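You operate a simulated robot arm through the tools that you are given. There is no shell and no other tool.

You are at the controls of a simulated two-armed robot. One attempt, no reset.

JOB
Brake the drawer cart and fetch the socket that the card names.
Fine: from the blue drawer into the blue tray; brake first, shut the drawer after. Set down upright: what you pick out. Where these are worked on the way, their far stop is far enough and under half their travel is too little: blue drawer.

Only the result counts: the job must be done as asked and must still hold three seconds after the hand-in. Knocking over, shifting, dropping, spilling or breaking anything else fails it.

ROBOT AND FRAMES
Two 6-joint arms with two-finger parallel grippers on one trunk that stands fixed in place. Base frame: the origin is at the foot of the trunk, x ahead of it, y to its left, z up. Units: m, degrees, N and s.
The left shoulder is at [0.05, 0.17, 1.255], the right one opposite. Each reaches about 1.092 m from its shoulder. Payload 1.57 kg a hand.
The tool frame of a hand sits at the grasp point between the pads (the TCP): z along the fingers, y along the line on which they close. The tips reach 0.03 m beyond it. The gripper opens to 0.08 m. The fingers are 0.017 m wide and 0.012 m thick; the gripper's body (0.04 by 0.082 m) begins 0.08 m behind the TCP.
Orientation is that of the tool frame in the base frame, as a unit quaternion [x, y, z, w]. With the fingers straight down and closing along the base's y, the tool's x points along the base's -x, its y along +y and its z along -z.

CONTROLS
- The arms move only by the tool nudge_tool. It takes "left_deltas", "right_deltas" or both (then of equal length, played together; a hand with none holds still); each is a list of rows, each an object (a shift or turn left out is 0, a gripper value left out holds the last) with "xyz": the shift along the base's x, y, z in m, a list of three; "dr": the turn, a rotation vector about the base's x, y, z in degrees, a list of three; "claw": the gripper command, from -1 (shut) to 1 (fully open), values between in proportion. In form: [{"xyz": [dx, dy, dz], "dr": [wx, wy, wz], "claw": claw}, ...]. A call has 1 to 20 rows; each row shifts and turns the commanded pose from where the row before left it. Rows are played at 5 a second. More than 0.05 m and 8.6 degrees between two rows, or a gripper value outside its range, and nothing of the call is played. A pose out of reach is approached as far as the arm can. The call stops where the force on the tool passes 60 N (or 10 N more than at its start, if that is more) or the arm is blocked; 0.2 s more then pass. The fingers move at their own pace (about 0.072 m/s each) and stop on an object; they squeeze with about 37 N. The grip force told is the motor's: it shows also when the fingers shut on nothing. Time passes only in rows, and 0.2 s behind the last, so rows that do not move let the fingers close. The reply holds the time, the measured pose of the TCP, the force on the tool along the base axes, the opening and the grip force, in the units named above and with some noise, with the torque about the TCP (base axes, N m) and any sound that the robot's microphone picked up.
- Cameras (640 x 400 px; columns grow to the right, rows downward): "scene" is now at [0.0289, -0.0302, 1.8168]; the picture's right is [-0.38, -0.92, 0.00], its down [-0.73, 0.30, -0.61] and it looks along [0.56, -0.23, -0.79] (base axes); focal length 339 px, centre (320, 200). "left" rides on the left gripper at [0.072, 0.007, -0.122] in its tool frame; the picture's right is [-0.09, 1.00, 0.00], its down [-0.84, -0.08, -0.54] and it looks along [-0.54, -0.05, 0.84] (tool axes); focal length 238 px, centre (320, 200). "right" rides on the right gripper at [0.072, -0.007, -0.122] in its tool frame; the picture's right is [0.09, 1.00, 0.00], its down [-0.84, 0.08, -0.54] and it looks along [-0.54, 0.05, 0.84] (tool axes); focal length 238 px, centre (320, 200).
- camera(camera): a new picture of that camera. It takes no simulated time.
- move_column(by): slides the trunk up (or, below 0, down) by that many m; the arms and the scene camera ride with it, the base frame stays. It gives what a move gives, with no picture.
- pan_tilt(pan, tilt): turns the head with the scene camera to pan (to the left, within 86 degrees either way) and tilt (down, from -29 to 69), counted from straight ahead of the robot. It gives what a move gives.
- point_at(camera, pixels): there is no depth. For up to 12 entries [column, row, z] of the newest picture of that camera ("zoom" is the newest enlarged one), the place [x, y] in the base frame at which the ray of that pixel passes the height z, good to about 0.002 m. It takes no simulated time.
- close_up(camera, box): a new picture of the part [left, top, right, bottom] of that camera's present view, enlarged. It takes no simulated time.
- sign_off(): hands the job in; it is judged then, once.

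Open the grippers and draw the arms clear of the work before you hand the job in, unless the task says otherwise.

The tools are called after ">>>" as a command line: name --argument value ..., lists and objects as JSON in quotes. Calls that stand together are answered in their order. nudge_tool: Moves the arms, as the interface text tells. Its arguments: {"type":"object","properties":{"left_deltas":{"type":"array"},"right_deltas":{"type":"array"}},"required":[]} The other tools are called the same way: move_column (by) moves the trunk up or down; pan_tilt (pan, tilt) turns the head that bears the scene camera; camera (camera) takes a picture; point_at (camera, pixels) gives the place at which the rays of pixels pass given heights; close_up (camera, box) takes an enlarged picture of a part of a camera's view; sign_off () hands the job in.

At the start:

```text
time: 0.0
left_ee_pos: [0.6952, 0.0526, 1.1452]
left_tool_rot: [0.0, 1.0, -0.001, -0.001]
left_wrist_force: [-0.6, -0.3, 0.6]
left_wrist_torque: [-0.01, -0.02, 0.02]
left_opening: 0.08
left_finger_force: 0.1
right_ee_pos: [0.4454, -0.4744, 1.1447]
right_tool_rot: [0.0, 1.0, 0.0, -0.001]
right_wrist_force: [0.3, 0.4, 0.1]
right_wrist_torque: [-0.02, 0.0, 0.01]
right_opening: 0.0801
right_finger_force: 0.1
trunk travel left (down, up): [-0.87, 0.1]
head pan, tilt (commanded): [-22.5, 52.3]
```

scene: 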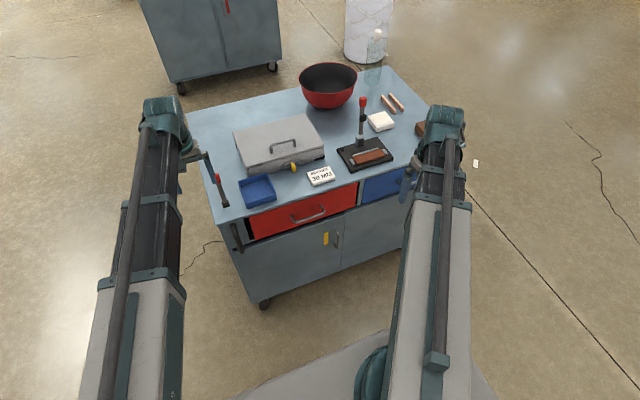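
right: 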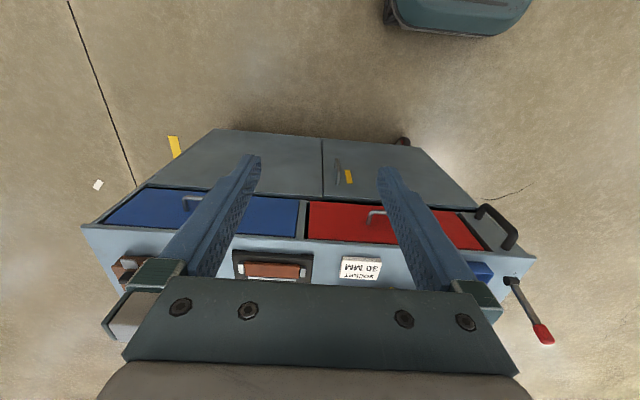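
left: 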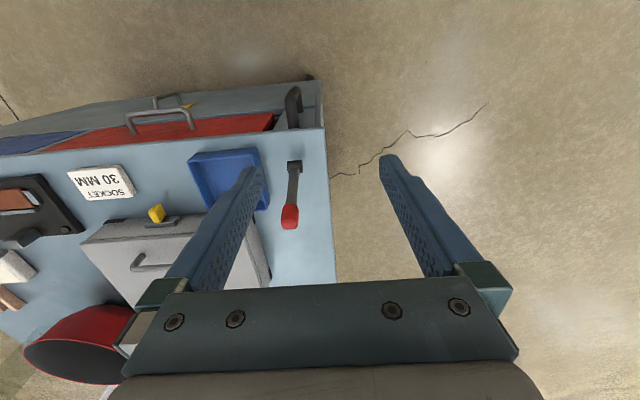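

The card at about (320,176) in the scene seems to read "SOCKET 30 MM"; there are red-tipped levers at (220,185) and (362,103). I take enlarged pictures to make out the details.

>>> close_up --camera "scene" --box '[180, 80, 340, 180]'

>>> close_up --camera "scene" --box '[290, 80, 450, 180]'

>>> close_up --camera "scene" --box '[190, 140, 350, 240]'

>>> close_up --camera "scene" --box '[220, 160, 430, 310]'

>>> close_up --camera "left" --box '[160, 70, 340, 250]'

>>> close_up --camera "right" --box '[80, 120, 320, 300]'

```text
4.00 times, centred on (260, 130) of scene
```

zoom: 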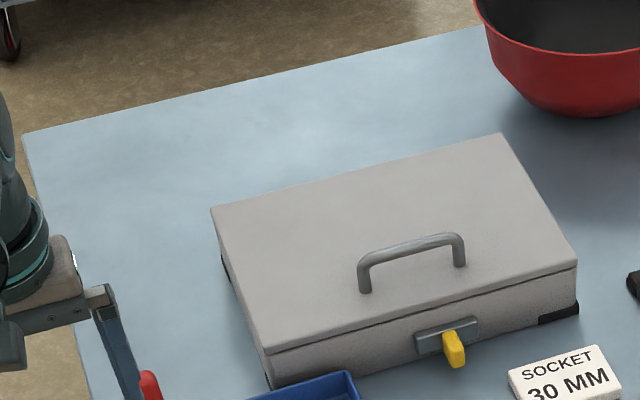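

```text
4.00 times, centred on (370, 130) of scene
```

zoom: 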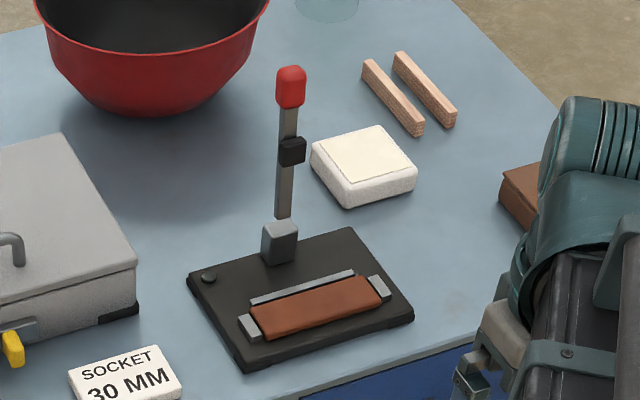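

```text
4.00 times, centred on (270, 190) of scene
```

zoom: 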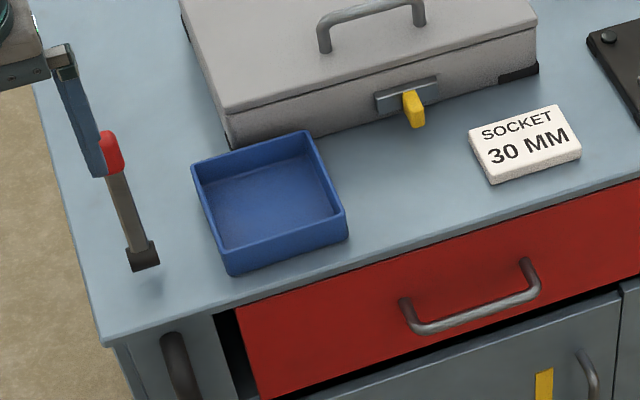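

```text
2.67 times, centred on (325, 235) of scene
```

zoom: 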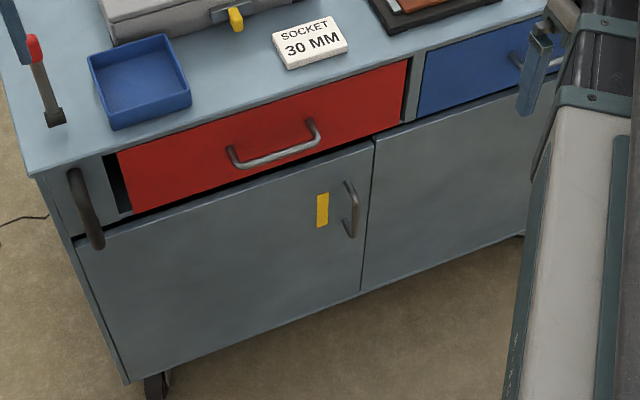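

```text
2.22 times, centred on (250, 160) of left
```

zoom: 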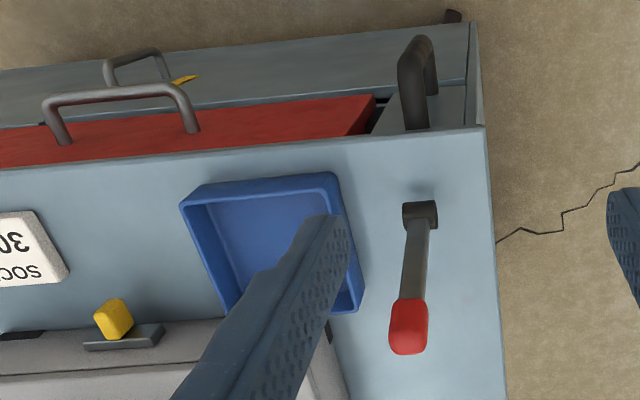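

```text
2.22 times, centred on (200, 210) of right
```

zoom: 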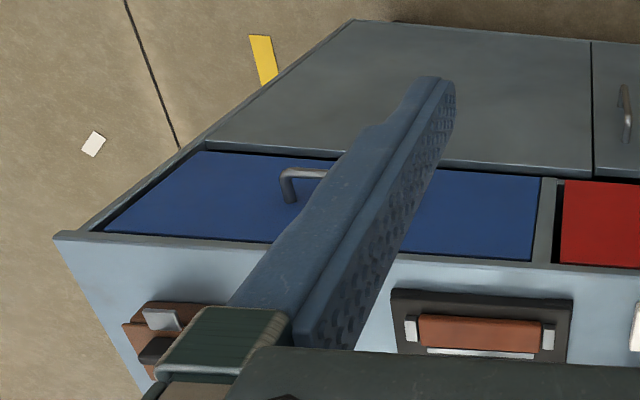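

The card names the 30 mm socket; the lever at the cart's left end (scene (225,205), red tip (218,178)) looks like the brake. I triangulate the cart's front-left top corner and other points from the scene and left views.

>>> point_at --camera "scene" --pixels '[[216.2, 225.7, 0.7], [216.2, 225.7, 0.8], [216.2, 225.7, 0.9], [216.2, 225.7, 1.0], [226, 204, 0.8], [226, 204, 0.9], [217.5, 178, 0.8], [217.5, 178, 0.9], [217.5, 178, 1.0]]'

>>> point_at --camera "left" --pixels '[[325.4, 127.2, 0.7], [325.4, 127.2, 0.8], [325.4, 127.2, 0.9], [325.4, 127.2, 1.0], [294, 165, 0.8], [294, 165, 0.9], [289.5, 217, 0.8], [289.5, 217, 0.9], [289.5, 217, 1.0]]'

```text
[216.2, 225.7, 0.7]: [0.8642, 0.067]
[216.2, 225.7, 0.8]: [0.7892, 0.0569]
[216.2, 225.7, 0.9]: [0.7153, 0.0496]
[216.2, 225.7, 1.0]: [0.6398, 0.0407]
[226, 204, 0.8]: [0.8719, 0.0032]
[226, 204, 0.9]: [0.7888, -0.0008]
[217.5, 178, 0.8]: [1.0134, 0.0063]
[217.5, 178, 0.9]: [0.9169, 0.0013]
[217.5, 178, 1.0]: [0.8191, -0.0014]
```

```text
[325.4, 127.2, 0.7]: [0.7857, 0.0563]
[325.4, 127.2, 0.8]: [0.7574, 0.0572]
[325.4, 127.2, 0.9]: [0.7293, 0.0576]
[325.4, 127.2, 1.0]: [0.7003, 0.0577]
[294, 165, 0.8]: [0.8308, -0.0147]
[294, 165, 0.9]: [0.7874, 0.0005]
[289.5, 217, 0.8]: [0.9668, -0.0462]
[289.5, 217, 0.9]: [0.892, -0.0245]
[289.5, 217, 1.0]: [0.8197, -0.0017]
```

The cart top comes out at about z 0.87, the lever pivot near (0.788, 0, 0.90) and its tip near (0.82, 0, 1.0). I now place the cart's other corners, the tray, card, box and drawers' handles.

>>> point_at --camera "right" --pixels '[[83, 226, 0.87], [535, 257, 0.87], [186, 201, 0.8], [186, 201, 0.85], [370, 214, 0.8], [370, 214, 0.75]]'

>>> point_at --camera "scene" --pixels '[[185.5, 113, 0.87], [216.2, 225.7, 0.87], [385, 67, 0.87], [238.5, 181.5, 0.9], [267.5, 172.5, 0.9], [276.5, 197.5, 0.9], [247, 208, 0.9], [321, 176, 0.88]]'

>>> point_at --camera "left" --pixels '[[187, 161, 0.9], [256, 148, 0.9], [269, 206, 0.9], [207, 212, 0.9]]'

```text
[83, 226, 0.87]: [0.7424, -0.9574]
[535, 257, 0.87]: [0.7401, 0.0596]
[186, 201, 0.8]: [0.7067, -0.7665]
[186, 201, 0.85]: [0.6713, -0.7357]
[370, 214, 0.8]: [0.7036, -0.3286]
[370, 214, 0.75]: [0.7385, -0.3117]
```

```text
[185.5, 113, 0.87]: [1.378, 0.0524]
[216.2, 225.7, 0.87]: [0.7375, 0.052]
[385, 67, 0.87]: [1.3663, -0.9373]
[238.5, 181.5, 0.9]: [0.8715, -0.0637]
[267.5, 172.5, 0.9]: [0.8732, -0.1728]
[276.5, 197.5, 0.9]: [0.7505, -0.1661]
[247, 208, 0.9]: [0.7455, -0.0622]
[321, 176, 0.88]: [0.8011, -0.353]
```

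```text
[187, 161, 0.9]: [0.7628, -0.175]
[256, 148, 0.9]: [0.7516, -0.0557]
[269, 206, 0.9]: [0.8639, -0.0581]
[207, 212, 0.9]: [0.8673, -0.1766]
```

The cart is axis-aligned: front face x≈0.74, y from 0.055 to −0.955, tray at x 0.75–0.87, y −0.06 to −0.175. I enlarge the lever and the other lever device for details before moving.

>>> close_up --camera "left" --box '[260, 140, 340, 240]'

>>> close_up --camera "scene" --box '[195, 160, 259, 220]'

>>> close_up --camera "right" --box '[480, 240, 570, 360]'

>>> close_up --camera "scene" --box '[335, 85, 430, 175]'

```text
4.00 times, centred on (300, 190) of left
```

zoom: 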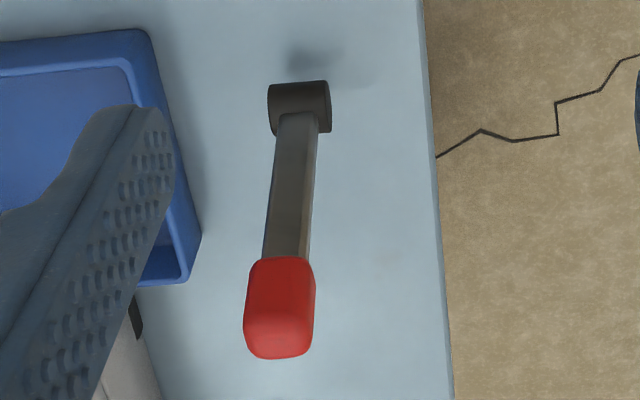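

```text
6.67 times, centred on (227, 190) of scene
```

zoom: 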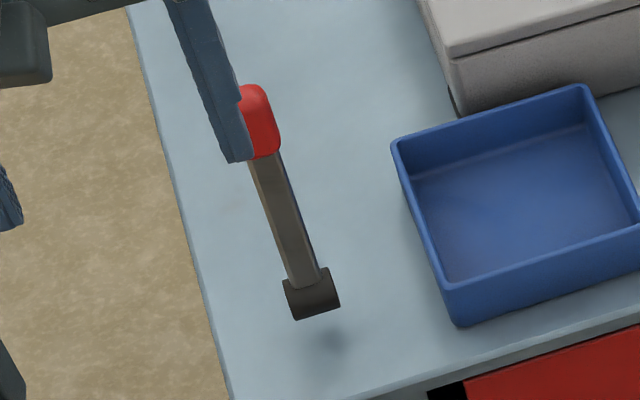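

```text
3.33 times, centred on (525, 300) of right
```

zoom: 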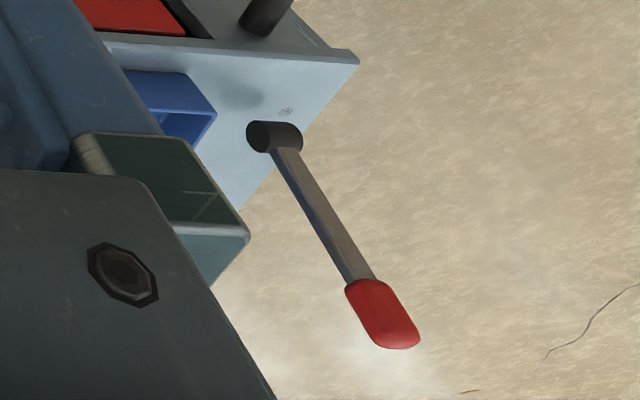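

```text
4.44 times, centred on (382, 130) of scene
```

zoom: 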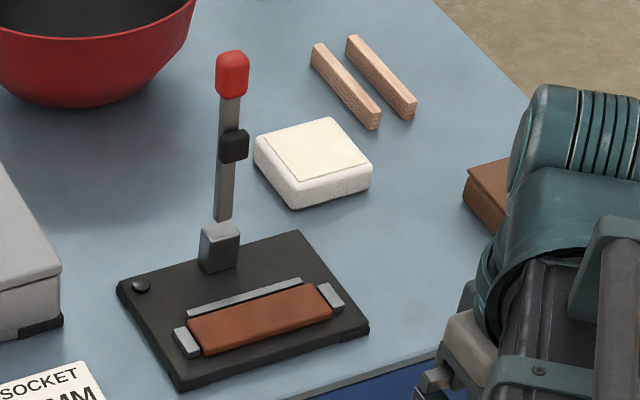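

The lever's pivot is a barrel lying along y at about (0.788, 0, 0.90), so it swings in the x–z plane and now leans a little away from me. I move the left hand to the left and turn it so that its camera sees the lever from the side.

>>> nudge_tool --left_deltas '[{"xyz": [0, 0.04, 0]}, {"xyz": [0, 0.04, 0], "dr": [0, 0, -8]}, {"xyz": [0.02, 0.04, 0], "dr": [0, 0, -8]}, {"xyz": [0.02, 0.03, 0], "dr": [0, 0, -8]}, {"xyz": [0.02, 0.02, 0], "dr": [0, 0, -8]}, {"xyz": [0.02, 0, 0], "dr": [0, 0, -8]}, {"xyz": [0.02, 0, -0.02], "dr": [0, 0, -8]}, {"xyz": [0, 0, -0.02], "dr": [0, 0, -8]}, {"dr": [0, 0, -8]}, {"dr": [0, 0, -8]}]'

```text
time: 2.2
left_ee_pos: [0.7956, 0.2223, 1.1438]
left_tool_rot: [0.589, 0.808, 0.0, -0.001]
left_wrist_force: [-0.4, -0.1, 0.3]
left_wrist_torque: [-0.01, -0.01, 0.01]
left_opening: 0.08
left_finger_force: 0.1
left hand out of reach, approached as far as the arm can: row 7, 8
right_ee_pos: [0.4445, -0.475, 1.1451]
right_tool_rot: [0.0, 1.0, 0.0, 0.0]
right_wrist_force: [0.5, 0.1, -0.3]
right_wrist_torque: [0.04, 0.0, -0.01]
right_opening: 0.08
right_finger_force: 0.1
trunk travel left (down, up): [-0.87, 0.1]
head pan, tilt (commanded): [-22.5, 52.3]
```

The hand now faces sideways (z could not go lower from here; the trunk can be lowered for that). I take the left and scene pictures.

>>> camera --camera "left"

>>> camera --camera "scene"

```text
taken
```

left: 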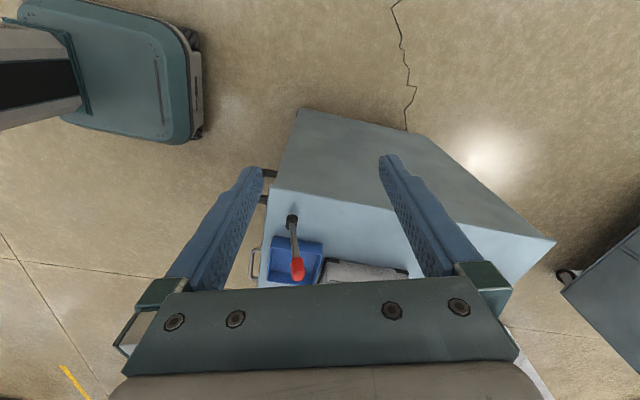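

```text
taken
```

scene: 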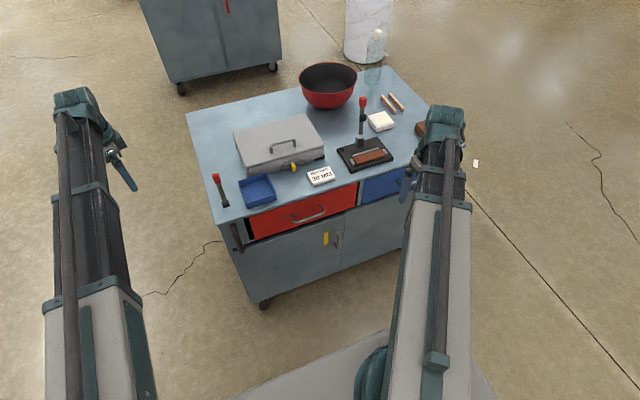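

The lever is now clear in both views: left (291,220)→(297,270), scene (226,204)→(216,177). I enlarge both to triangulate it.

>>> close_up --camera "left" --box '[262, 195, 342, 295]'

>>> close_up --camera "scene" --box '[195, 165, 259, 215]'

```text
4.00 times, centred on (302, 245) of left
```

zoom: 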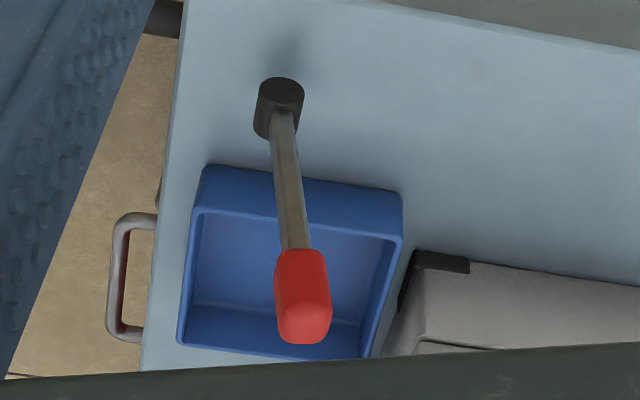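

```text
8.00 times, centred on (227, 190) of scene
```

zoom: 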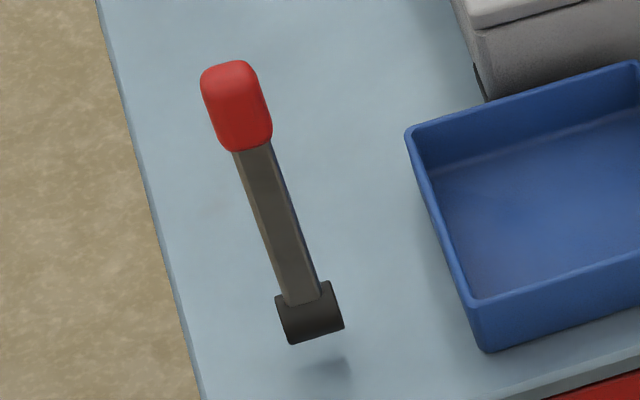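

I triangulate barrel, knob centre and knob top from the two views.

>>> point_at --camera "left" --pixels '[[292, 222, 0.87], [292, 222, 0.89], [292, 222, 0.91], [297.5, 269.2, 0.94], [297.5, 269.2, 0.97], [297.5, 269.2, 1.0], [297.75, 279, 0.97], [297.75, 279, 1.0], [297.75, 279, 1.03]]'

>>> point_at --camera "scene" --pixels '[[225.75, 204, 0.87], [225.75, 204, 0.89], [225.75, 204, 0.91], [216.5, 178.1, 0.94], [216.5, 178.1, 0.97], [216.5, 178.1, 1.0], [215.5, 173.5, 0.97], [215.5, 173.5, 1.0], [215.5, 173.5, 1.03]]'

```text
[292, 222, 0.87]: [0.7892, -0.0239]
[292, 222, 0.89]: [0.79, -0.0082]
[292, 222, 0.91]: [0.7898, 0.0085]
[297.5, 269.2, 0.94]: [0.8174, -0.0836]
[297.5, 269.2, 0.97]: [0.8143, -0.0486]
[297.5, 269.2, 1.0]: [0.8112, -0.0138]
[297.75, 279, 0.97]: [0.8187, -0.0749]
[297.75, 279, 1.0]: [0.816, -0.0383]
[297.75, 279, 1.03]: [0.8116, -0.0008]
```

```text
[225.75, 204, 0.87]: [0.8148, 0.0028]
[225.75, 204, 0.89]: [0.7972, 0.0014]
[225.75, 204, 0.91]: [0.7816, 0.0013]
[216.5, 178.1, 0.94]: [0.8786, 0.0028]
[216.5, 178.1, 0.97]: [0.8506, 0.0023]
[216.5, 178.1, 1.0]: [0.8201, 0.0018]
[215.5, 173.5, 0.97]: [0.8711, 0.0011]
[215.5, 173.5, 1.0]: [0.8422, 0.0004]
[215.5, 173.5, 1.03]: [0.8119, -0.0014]
```

Barrel at (0.789, 0, 0.90), knob centre about (0.811, 0, 1.01) and top at z≈1.03: the lever leans about 10° away from me. I lower the trunk by 0.2 m so the hand can get down to the knob; both hands are clear of the cart.

>>> move_column --by -0.2

```text
time: 4.4
left_ee_pos: [0.7951, 0.2224, 0.9451]
left_tool_rot: [0.588, 0.809, 0.0, 0.0]
left_wrist_force: [0.1, -0.7, 0.5]
left_wrist_torque: [-0.03, 0.0, 0.04]
left_opening: 0.0797
left_finger_force: 0.0
right_ee_pos: [0.4451, -0.4747, 0.9447]
right_tool_rot: [0.0, 1.0, -0.001, -0.001]
right_wrist_force: [-0.4, 0.8, 0.4]
right_wrist_torque: [-0.01, 0.03, 0.01]
right_opening: 0.0802
right_finger_force: 0.0
trunk travel left (down, up): [-0.67, 0.3]
head pan, tilt (commanded): [-22.5, 52.3]
```

I look again with the left camera from this lower side position, and with the scene camera.

>>> camera --camera "left"

>>> camera --camera "scene"

>>> camera --camera "right"

```text
taken
```

left: 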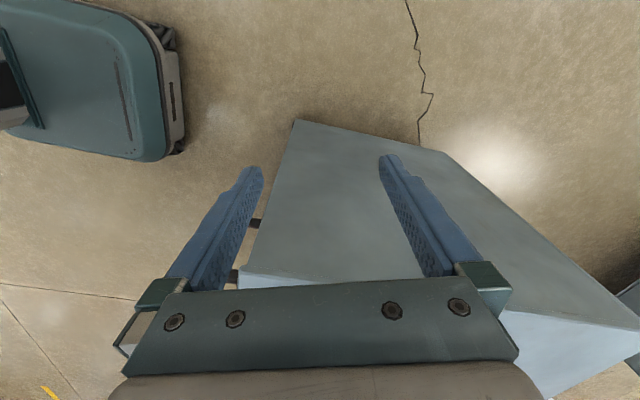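

```text
taken
```

scene: 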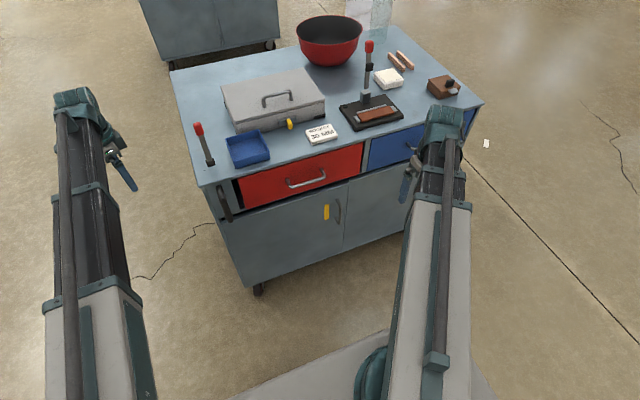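

```text
taken
```

right: 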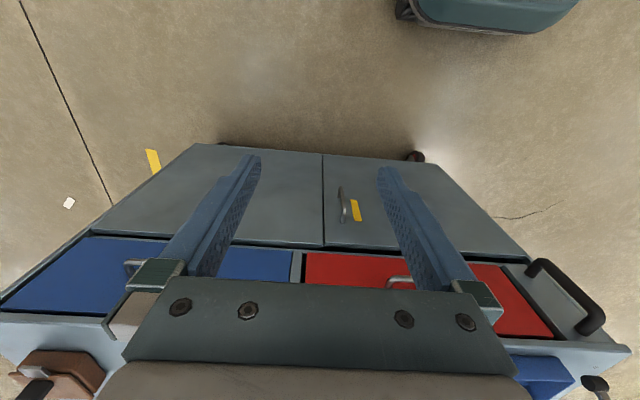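

The lever stands clear in the scene view at (205,145). I raise the left hand, turn it back so the fingers close along y, and bring it above the knob at about (0.811, 0.001, 1.12).

>>> nudge_tool --left_deltas '[{"xyz": [0, 0, 0.05], "dr": [0, 0, 8]}, {"xyz": [0, 0, 0.05], "dr": [0, 0, 8]}, {"xyz": [0, 0, 0.05], "dr": [0, 0, 8]}, {"xyz": [0, 0, 0.025], "dr": [0, 0, 8]}, {"xyz": [0, -0.03, 0], "dr": [0, 0, 8]}, {"xyz": [0, -0.05, 0], "dr": [0, 0, 8]}, {"xyz": [0, -0.05, 0], "dr": [0, 0, 8]}, {"xyz": [0.008, -0.05, 0], "dr": [0, 0, 8]}, {"xyz": [0.008, -0.041, 0], "dr": [0, 0, 8]}]'

>>> camera --camera "left"

>>> camera --camera "scene"

```text
refused: row 8 steps farther than a row can; nothing moved
```

```text
taken
```

left: 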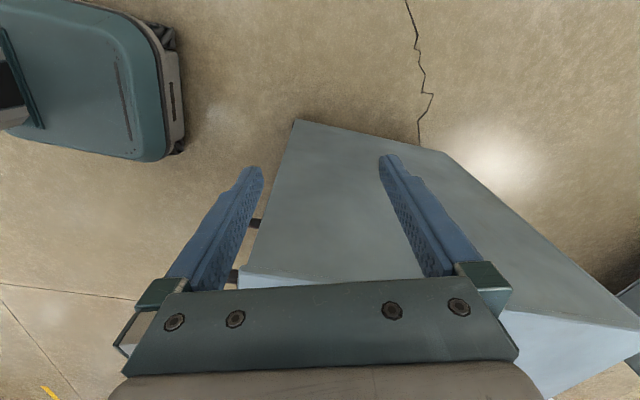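

```text
taken
```

scene: 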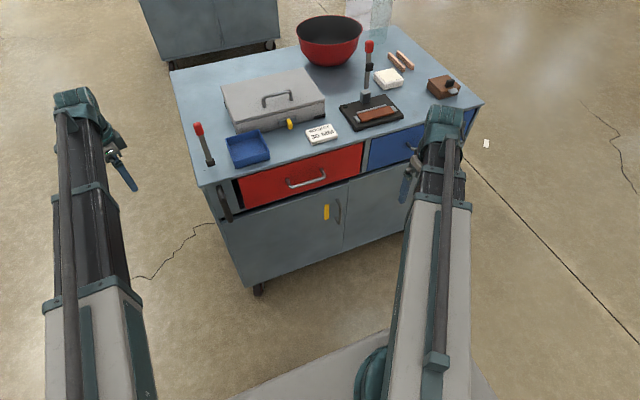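

The call was refused as row 8's combined shift passed 0.05 m, nothing moved. I repeat it with smaller steps.

>>> nudge_tool --left_deltas '[{"xyz": [0, 0, 0.048], "dr": [0, 0, 8]}, {"xyz": [0, 0, 0.048], "dr": [0, 0, 8]}, {"xyz": [0, 0, 0.048], "dr": [0, 0, 8]}, {"xyz": [0, 0, 0.036], "dr": [0, 0, 8]}, {"xyz": [0, -0.04, 0], "dr": [0, 0, 8]}, {"xyz": [0, -0.045, 0], "dr": [0, 0, 8]}, {"xyz": [0, -0.045, 0], "dr": [0, 0, 8]}, {"xyz": [0.008, -0.045, 0], "dr": [0, 0, 8]}, {"xyz": [0.008, -0.046, 0], "dr": [0, 0, 8]}]'

```text
time: 6.3
left_ee_pos: [0.8085, 0.0404, 0.9444]
left_tool_rot: [0.039, 0.999, 0.008, -0.002]
left_wrist_force: [-0.9, 7.9, -4.7]
left_wrist_torque: [-0.33, -0.12, 0.0]
left_opening: 0.0707
left_finger_force: 0.0
left hand out of reach, approached as far as the arm can: row 1, 2, 3, 4, 9
right_ee_pos: [0.4429, -0.4776, 0.9428]
right_tool_rot: [0.002, 1.0, 0.0, 0.0]
right_wrist_force: [0.7, -0.8, -0.1]
right_wrist_torque: [0.03, -0.02, 0.0]
right_opening: 0.0801
right_finger_force: 0.2
trunk travel left (down, up): [-0.67, 0.3]
head pan, tilt (commanded): [-22.5, 52.3]
stopped in row 9 (left hand): the force on the tool passed its limit at 71 N (the readings are from after the stop); the commanded pose is now the measured one
```

The hand did not rise at all (z moves seem beyond this arm; height must come from the trunk), so a finger ran into something at y≈0.04 with 71 N. I look at what it touched.

>>> camera --camera "left"

>>> camera --camera "scene"

>>> close_up --camera "scene" --box '[160, 90, 288, 190]'

>>> camera --camera "right"

```text
taken
```

left: 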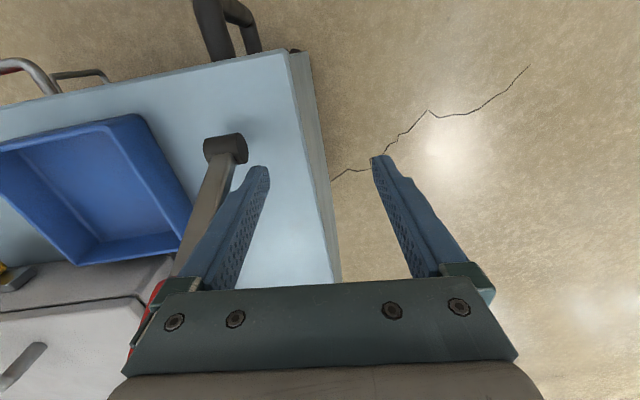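

```text
taken
```

scene: 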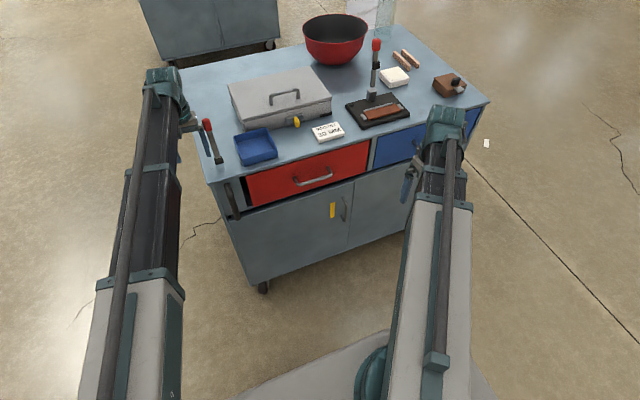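

```text
4.00 times, centred on (224, 140) of scene
```

zoom: 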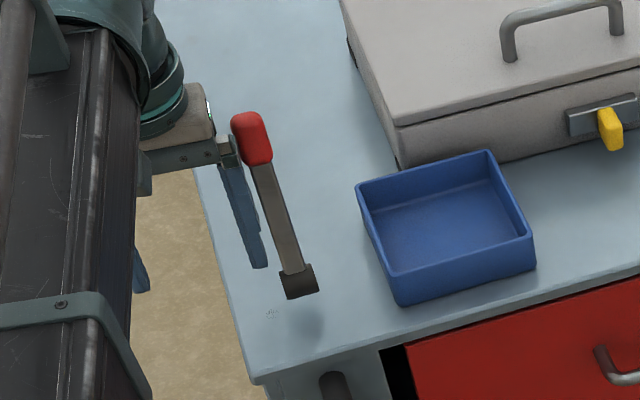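

```text
taken
```

right: 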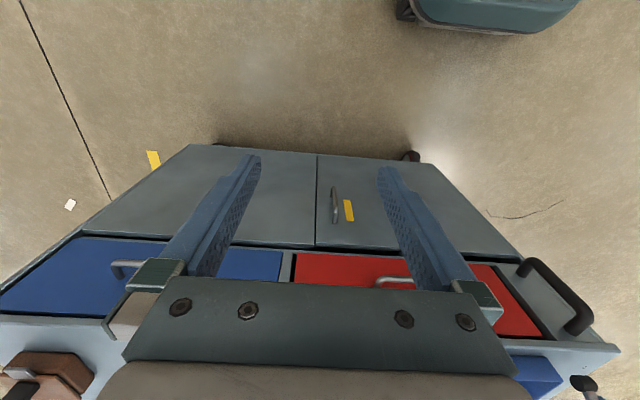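

The left finger pushed the lever's left side and the unbraked cart rolled a little. I back the left hand off along +y and at the same time test with the right hand whether z moves are possible at all.

>>> nudge_tool --left_deltas '[{"xyz": [0, 0.02, 0]}, {"xyz": [0, 0.04, 0]}, {"xyz": [0, 0.04, 0]}, {"xyz": [0, 0, 0]}]' --right_deltas '[{"xyz": [0, 0, 0.02]}, {"xyz": [0, 0, 0.02]}, {"xyz": [0, 0, 0]}, {"xyz": [0, 0, 0]}]'

>>> point_at --camera "scene" --pixels '[[207.7, 185, 0.87], [489, 101, 0.87]]'

```text
time: 7.3
left_ee_pos: [0.81, 0.1409, 0.945]
left_tool_rot: [0.037, 0.999, 0.009, -0.001]
left_wrist_force: [0.5, 0.7, 0.4]
left_wrist_torque: [-0.05, 0.0, 0.02]
left_opening: 0.0803
left_finger_force: 0.0
right_ee_pos: [0.4446, -0.4754, 0.9445]
right_tool_rot: [0.0, 1.0, 0.0, 0.0]
right_wrist_force: [-0.2, -0.6, -0.5]
right_wrist_torque: [-0.02, 0.03, 0.02]
right_opening: 0.0799
right_finger_force: 0.1
right hand out of reach, approached as far as the arm can: row 1, 2
trunk travel left (down, up): [-0.67, 0.3]
head pan, tilt (commanded): [-22.5, 52.3]
```

```text
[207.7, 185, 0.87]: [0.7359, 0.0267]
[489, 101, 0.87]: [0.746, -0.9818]
```

Z shifts are indeed beyond both arms, so height is set by the trunk only; the cart rolled about 0.026 m toward −y. I test on the free right hand whether tilting works.

>>> nudge_tool --right_deltas '[{"dr": [0, 8, 0]}, {"dr": [0, 0, 0]}]'

>>> nudge_tool --right_deltas '[{"dr": [8, 0, 0]}, {"dr": [0, 0, 0]}]'

```text
time: 7.9
left_ee_pos: [0.8106, 0.1413, 0.9455]
left_tool_rot: [0.037, 0.999, 0.008, -0.002]
left_wrist_force: [0.5, 0.8, -0.8]
left_wrist_torque: [-0.01, -0.01, 0.02]
left_opening: 0.0803
left_finger_force: 0.0
right_ee_pos: [0.444, -0.4758, 0.9475]
right_tool_rot: [0.0, 0.998, 0.0, -0.07]
right_wrist_force: [-0.2, -0.7, -0.4]
right_wrist_torque: [0.02, -0.02, 0.0]
right_opening: 0.0801
right_finger_force: 0.0
trunk travel left (down, up): [-0.67, 0.3]
head pan, tilt (commanded): [-22.5, 52.3]
```

```text
time: 8.5
left_ee_pos: [0.8107, 0.1412, 0.9459]
left_tool_rot: [0.037, 0.999, 0.007, -0.001]
left_wrist_force: [0.7, -0.9, 0.0]
left_wrist_torque: [0.03, -0.03, -0.03]
left_opening: 0.0796
left_finger_force: 0.0
right_ee_pos: [0.445, -0.4755, 0.9496]
right_tool_rot: [-0.004, 0.995, 0.07, -0.069]
right_wrist_force: [-0.8, 0.1, -1.4]
right_wrist_torque: [-0.01, 0.03, 0.0]
right_opening: 0.0799
right_finger_force: 0.1
right hand out of reach, approached as far as the arm can: row 1
trunk travel left (down, up): [-0.67, 0.3]
head pan, tilt (commanded): [-22.5, 52.3]
```

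Tilting works but height only follows the trunk. I straighten the right hand again and the small yaw left on the left hand, then raise the trunk by 0.14 m so the left fingers clear the knob (top 1.03).

>>> nudge_tool --right_deltas '[{"dr": [-8, 0, 0]}, {"dr": [0, -8, 0]}, {"xyz": [0, 0, 0]}]' --left_deltas '[{"dr": [0, 0, 4.3]}, {"dr": [0, 0, 0]}, {"xyz": [0, 0, 0]}]'

>>> move_column --by 0.14

>>> camera --camera "scene"

>>> close_up --camera "scene" --box '[170, 130, 298, 230]'

```text
time: 9.3
left_ee_pos: [0.809, 0.1417, 0.9452]
left_tool_rot: [0.0, 1.0, 0.008, -0.002]
left_wrist_force: [0.1, 0.0, 1.0]
left_wrist_torque: [0.03, 0.0, -0.02]
left_opening: 0.0799
left_finger_force: 0.0
right_ee_pos: [0.4455, -0.4766, 0.9443]
right_tool_rot: [-0.001, 1.0, 0.001, 0.0]
right_wrist_force: [0.1, 0.1, -0.1]
right_wrist_torque: [0.0, -0.02, -0.03]
right_opening: 0.08
right_finger_force: 0.0
right hand out of reach, approached as far as the arm can: row 2
trunk travel left (down, up): [-0.67, 0.3]
head pan, tilt (commanded): [-22.5, 52.3]
```

```text
time: 11.0
left_ee_pos: [0.8098, 0.142, 1.0844]
left_tool_rot: [0.0, 1.0, 0.008, -0.003]
left_wrist_force: [0.1, 0.0, -0.2]
left_wrist_torque: [0.03, 0.0, -0.02]
left_opening: 0.08
left_finger_force: 0.1
right_ee_pos: [0.4461, -0.4763, 1.0841]
right_tool_rot: [0.0, 1.0, 0.0, 0.0]
right_wrist_force: [-0.3, -0.1, -0.5]
right_wrist_torque: [0.0, -0.03, -0.07]
right_opening: 0.08
right_finger_force: 0.0
trunk travel left (down, up): [-0.81, 0.16]
head pan, tilt (commanded): [-22.5, 52.3]
```

```text
taken
```

scene: 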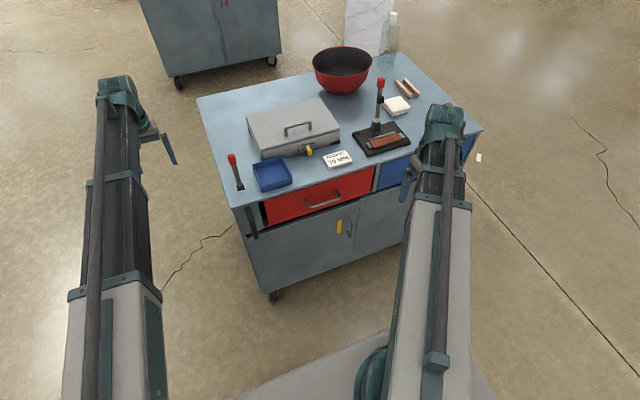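

```text
4.00 times, centred on (234, 180) of scene
```

zoom: 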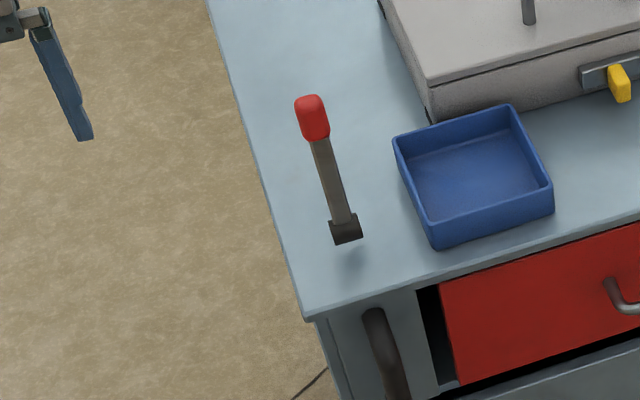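

The cart seems shifted further in this view (corner at about (229,209.5)), so I check whether it is still rolling by locating corner and knob.

>>> point_at --camera "scene" --pixels '[[229, 209.5, 0.87], [482.5, 129, 0.87], [196, 98, 0.87], [232.2, 159, 1.01], [240, 187.2, 0.9]]'

>>> nudge_tool --left_deltas '[{}, {}, {}]'

>>> camera --camera "scene"

>>> close_up --camera "scene" --box '[170, 130, 298, 230]'

```text
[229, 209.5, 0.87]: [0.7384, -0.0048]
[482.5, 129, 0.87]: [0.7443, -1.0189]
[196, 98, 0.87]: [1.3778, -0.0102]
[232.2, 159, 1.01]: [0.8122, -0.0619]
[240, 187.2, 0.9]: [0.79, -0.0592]
```

```text
time: 11.8
left_ee_pos: [0.8101, 0.1428, 1.0852]
left_tool_rot: [0.0, 1.0, 0.008, -0.004]
left_wrist_force: [0.4, 0.3, 0.2]
left_wrist_torque: [0.01, -0.03, 0.02]
left_opening: 0.0798
left_finger_force: 0.0
right_ee_pos: [0.4456, -0.4762, 1.0846]
right_tool_rot: [0.0, 1.0, 0.0, 0.0]
right_wrist_force: [0.4, -0.1, -0.4]
right_wrist_torque: [0.0, -0.05, -0.03]
right_opening: 0.0799
right_finger_force: 0.1
trunk travel left (down, up): [-0.81, 0.16]
head pan, tilt (commanded): [-22.5, 52.3]
```

```text
taken
```

scene: 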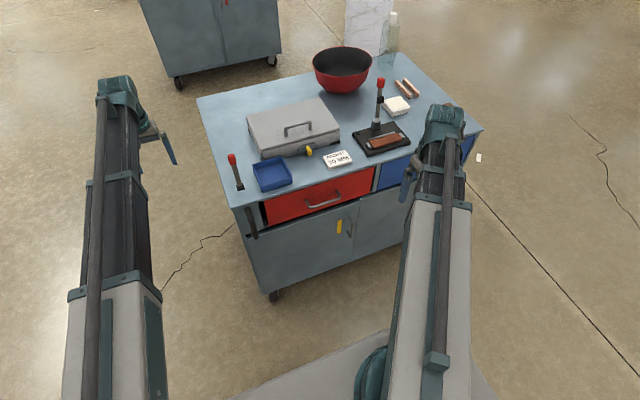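

```text
4.00 times, centred on (234, 180) of scene
```

zoom: 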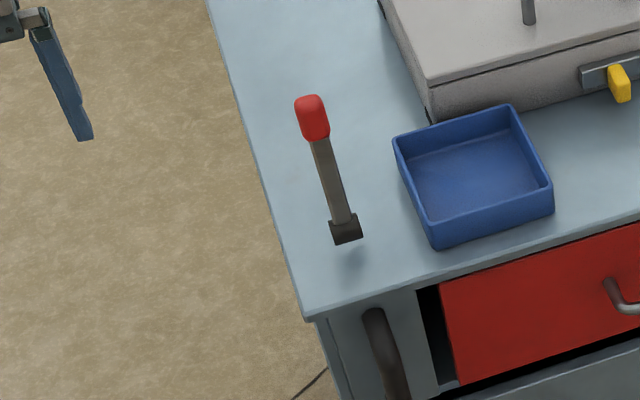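

The cart has come to rest, 0.058 m toward −y from where it stood; knob now at about (0.812, −0.060, 1.01). I move the left hand above the knob, then will lower the trunk, grip it and gently roll the cart back.

>>> nudge_tool --left_deltas '[{"xyz": [0, -0.035, 0], "dr": [0, 0, -0.4]}, {"xyz": [0.001, -0.035, 0]}, {"xyz": [0.001, -0.035, 0]}, {"xyz": [0, -0.035, 0]}, {"xyz": [0, -0.035, 0]}, {"xyz": [0, -0.0275, 0]}, {}]'

>>> camera --camera "left"

>>> close_up --camera "scene" --box '[170, 130, 298, 230]'

```text
time: 13.4
left_ee_pos: [0.8136, -0.061, 1.0846]
left_tool_rot: [0.003, 1.0, 0.008, -0.002]
left_wrist_force: [-0.8, -0.4, 0.6]
left_wrist_torque: [0.03, -0.02, -0.03]
left_opening: 0.0798
left_finger_force: 0.1
right_ee_pos: [0.4454, -0.4756, 1.0849]
right_tool_rot: [0.0, 1.0, 0.0, 0.0]
right_wrist_force: [0.2, 0.2, -0.3]
right_wrist_torque: [-0.01, 0.02, -0.03]
right_opening: 0.0799
right_finger_force: 0.1
trunk travel left (down, up): [-0.81, 0.16]
head pan, tilt (commanded): [-22.5, 52.3]
```

```text
taken
```

left: 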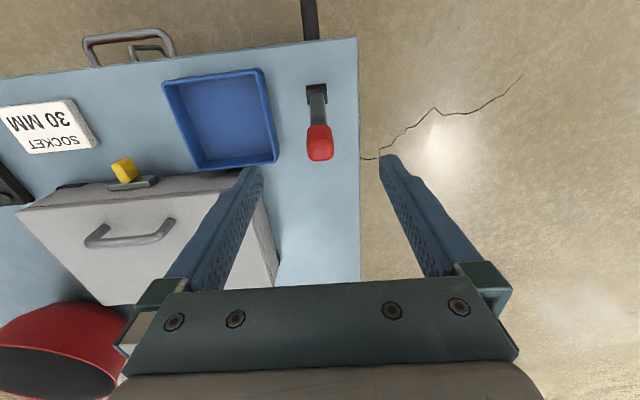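

```text
4.00 times, centred on (234, 180) of scene
```

zoom: 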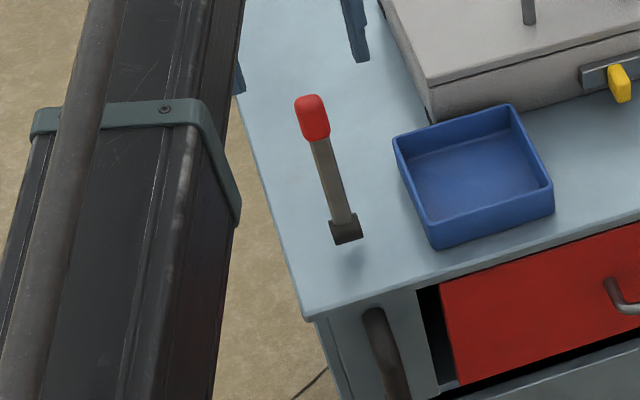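

The knob at (319,143) in the left view lies centred between the fingers, right below the TCP. I lower the trunk by 0.075 m to bring the pads around it.

>>> move_column --by -0.075

>>> camera --camera "left"

>>> close_up --camera "scene" --box '[160, 90, 320, 190]'

```text
time: 14.5
left_ee_pos: [0.8136, -0.061, 1.0102]
left_tool_rot: [0.003, 1.0, 0.008, -0.002]
left_wrist_force: [0.8, 0.0, -0.1]
left_wrist_torque: [-0.02, -0.03, -0.01]
left_opening: 0.0796
left_finger_force: 0.1
right_ee_pos: [0.4445, -0.477, 1.0111]
right_tool_rot: [0.0, 1.0, 0.0, 0.0]
right_wrist_force: [-0.3, 0.4, 0.3]
right_wrist_torque: [0.01, 0.01, 0.0]
right_opening: 0.08
right_finger_force: 0.0
trunk travel left (down, up): [-0.735, 0.235]
head pan, tilt (commanded): [-22.5, 52.3]
```

```text
taken
```

left: 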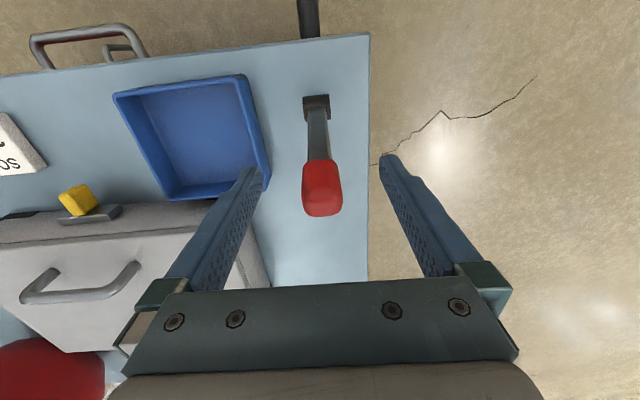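

```text
4.00 times, centred on (240, 140) of scene
```

zoom: 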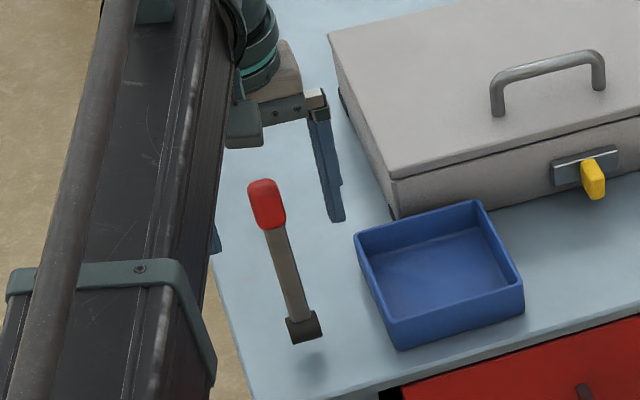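

The knob sits at (322,187), within 2 mm of the TCP (319,192). I centre by 1.5 mm, close in two stages and hold it.

>>> nudge_tool --left_deltas '[{"xyz": [0, 0.0015, 0]}, {"claw": -0.3}, {}, {}, {"claw": -1}, {}, {}, {}]'

>>> camera --camera "left"

```text
time: 16.3
left_ee_pos: [0.8144, -0.0596, 1.0098]
left_tool_rot: [0.003, 1.0, 0.008, -0.003]
left_wrist_force: [1.3, -2.3, -0.2]
left_wrist_torque: [-1.03, 0.0, 0.39]
left_opening: 0.022
left_finger_force: 34.6
right_ee_pos: [0.445, -0.4764, 1.0097]
right_tool_rot: [0.0, 1.0, -0.001, 0.001]
right_wrist_force: [-0.3, -0.5, 0.0]
right_wrist_torque: [0.03, 0.01, 0.01]
right_opening: 0.08
right_finger_force: 0.1
trunk travel left (down, up): [-0.735, 0.235]
head pan, tilt (commanded): [-22.5, 52.3]
```

```text
taken
```

left: 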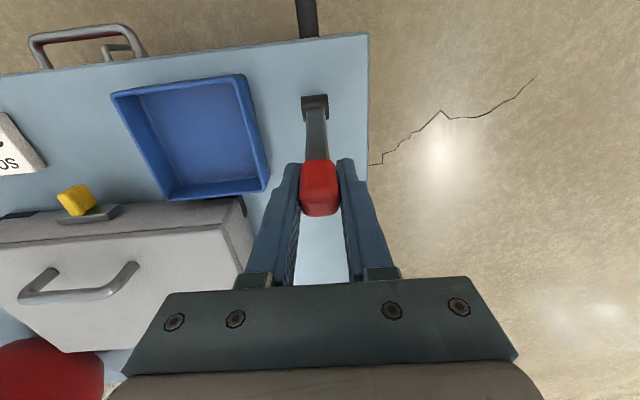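

The knob is held (opening 0.022). I now ease the cart toward +y, first 1 cm slowly, watching the force.

>>> nudge_tool --left_deltas '[{"xyz": [0, 0.002, 0]}, {"xyz": [0, 0.003, 0]}, {"xyz": [0, 0.003, 0]}, {"xyz": [0, 0.002, 0]}]'

>>> close_up --camera "scene" --box '[160, 90, 320, 190]'

```text
time: 17.3
left_ee_pos: [0.8131, -0.0442, 1.0086]
left_tool_rot: [0.002, 1.0, 0.009, -0.002]
left_wrist_force: [3.6, 3.1, 3.1]
left_wrist_torque: [-1.16, -0.37, -0.05]
left_opening: 0.0219
left_finger_force: 34.3
right_ee_pos: [0.4456, -0.4757, 1.0113]
right_tool_rot: [0.0, 1.0, -0.001, -0.001]
right_wrist_force: [-0.3, 0.4, 0.1]
right_wrist_torque: [-0.06, -0.01, 0.03]
right_opening: 0.0802
right_finger_force: 0.0
trunk travel left (down, up): [-0.735, 0.235]
head pan, tilt (commanded): [-22.5, 52.3]
```

```text
4.00 times, centred on (240, 140) of scene
```

zoom: 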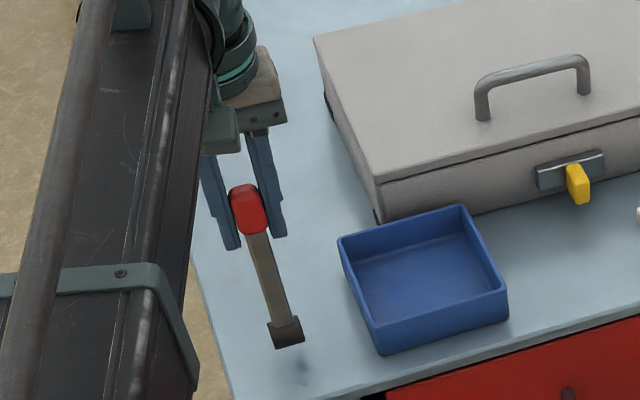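

It rolls with only a few newtons (now y −0.044, coasting slightly). I continue slowly to y≈0 and hold.

>>> nudge_tool --left_deltas '[{}, {}, {}, {"xyz": [0, 0.003, 0]}, {"xyz": [0, 0.004, 0]}, {"xyz": [0, 0.004, 0]}, {"xyz": [0, 0.004, 0]}, {"xyz": [0, 0.004, 0]}, {"xyz": [0, 0.004, 0]}, {"xyz": [0, 0.004, 0]}, {"xyz": [0, 0.004, 0]}, {"xyz": [0, 0.004, 0]}, {"xyz": [0, 0.004, 0]}, {"xyz": [0, 0.003, 0]}, {"xyz": [0, 0.002, 0]}, {}, {}, {}, {}]'

>>> camera --camera "scene"

>>> camera --camera "left"

```text
time: 21.3
left_ee_pos: [0.8116, -0.0047, 1.009]
left_tool_rot: [0.003, 1.0, 0.008, -0.002]
left_wrist_force: [-7.6, 2.9, -7.1]
left_wrist_torque: [-1.0, 0.63, 0.21]
left_opening: 0.0218
left_finger_force: 35.0
right_ee_pos: [0.4465, -0.4761, 1.0097]
right_tool_rot: [0.001, 1.0, 0.001, -0.001]
right_wrist_force: [-0.5, -0.2, -0.8]
right_wrist_torque: [0.0, 0.01, -0.01]
right_opening: 0.08
right_finger_force: 0.1
trunk travel left (down, up): [-0.735, 0.235]
head pan, tilt (commanded): [-22.5, 52.3]
```

```text
taken
```

scene: 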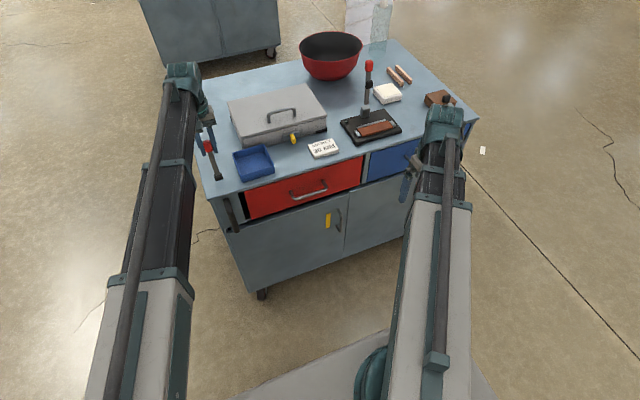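

```text
taken
```

left: 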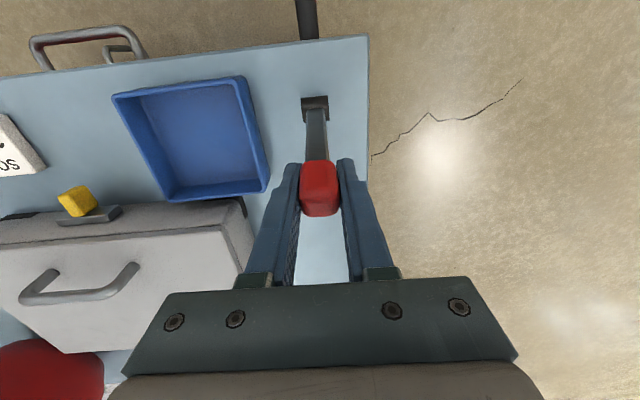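

The knob is at y −0.005; I add 4 mm and let it settle, then measure the cart's corners.

>>> nudge_tool --left_deltas '[{"xyz": [0, 0.002, 0]}, {"xyz": [0, 0.002, 0]}, {}, {}, {}, {}]'

>>> close_up --camera "scene" --box '[160, 110, 320, 210]'

>>> close_up --camera "scene" --box '[370, 60, 498, 140]'

```text
time: 22.7
left_ee_pos: [0.8143, -0.0011, 1.0096]
left_tool_rot: [0.004, 1.0, 0.008, -0.003]
left_wrist_force: [-11.0, -2.8, -11.6]
left_wrist_torque: [-1.0, 0.83, 0.22]
left_opening: 0.0217
left_finger_force: 34.9
right_ee_pos: [0.4454, -0.4759, 1.0104]
right_tool_rot: [0.001, 1.0, 0.0, 0.0]
right_wrist_force: [-0.3, -0.1, -0.6]
right_wrist_torque: [-0.01, -0.01, 0.0]
right_opening: 0.08
right_finger_force: 0.1
trunk travel left (down, up): [-0.735, 0.235]
head pan, tilt (commanded): [-22.5, 52.3]
```

```text
4.00 times, centred on (240, 160) of scene
```

zoom: 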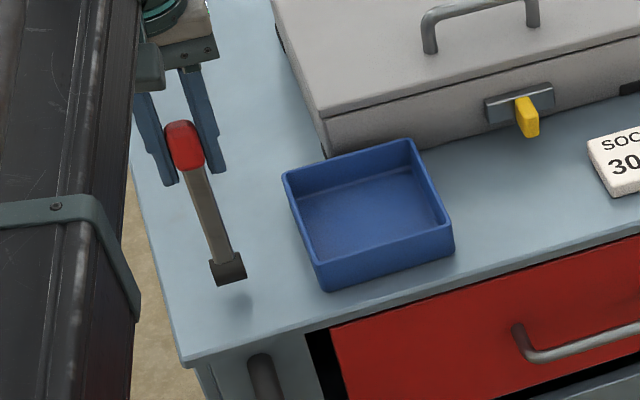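

```text
5.00 times, centred on (434, 100) of scene
```

zoom: 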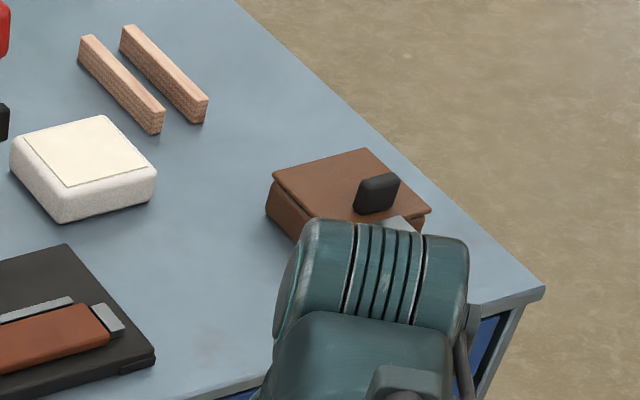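

The force reads −11 N in x and z, so I check whether the cart also moved in x by locating its front corners and the lever base.

>>> point_at --camera "scene" --pixels '[[205, 200.5, 0.87], [479, 117.6, 0.87], [216.7, 178, 0.9], [206, 146, 1.01]]'

>>> nudge_tool --left_deltas '[{}, {}, {}, {}, {}]'

>>> close_up --camera "scene" --box '[160, 110, 320, 210]'

```text
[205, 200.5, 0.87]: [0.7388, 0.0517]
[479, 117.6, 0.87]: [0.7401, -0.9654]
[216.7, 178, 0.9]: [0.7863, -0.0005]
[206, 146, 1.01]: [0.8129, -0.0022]
```

```text
time: 23.9
left_ee_pos: [0.815, -0.001, 1.0095]
left_tool_rot: [0.003, 1.0, 0.008, -0.002]
left_wrist_force: [-9.3, 0.5, -9.8]
left_wrist_torque: [-1.0, 0.6, 0.26]
left_opening: 0.0217
left_finger_force: 34.9
right_ee_pos: [0.4465, -0.4763, 1.0092]
right_tool_rot: [0.0, 1.0, 0.0, 0.0]
right_wrist_force: [-0.3, -0.3, -0.6]
right_wrist_torque: [0.0, -0.01, 0.02]
right_opening: 0.0798
right_finger_force: 0.1
trunk travel left (down, up): [-0.735, 0.235]
head pan, tilt (commanded): [-22.5, 52.3]
```

```text
4.00 times, centred on (240, 160) of scene
```

zoom: 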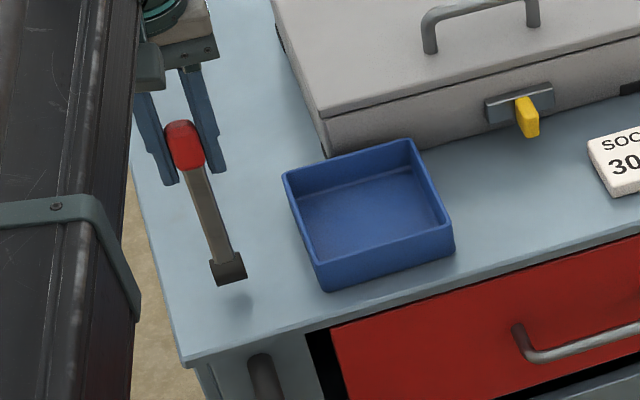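

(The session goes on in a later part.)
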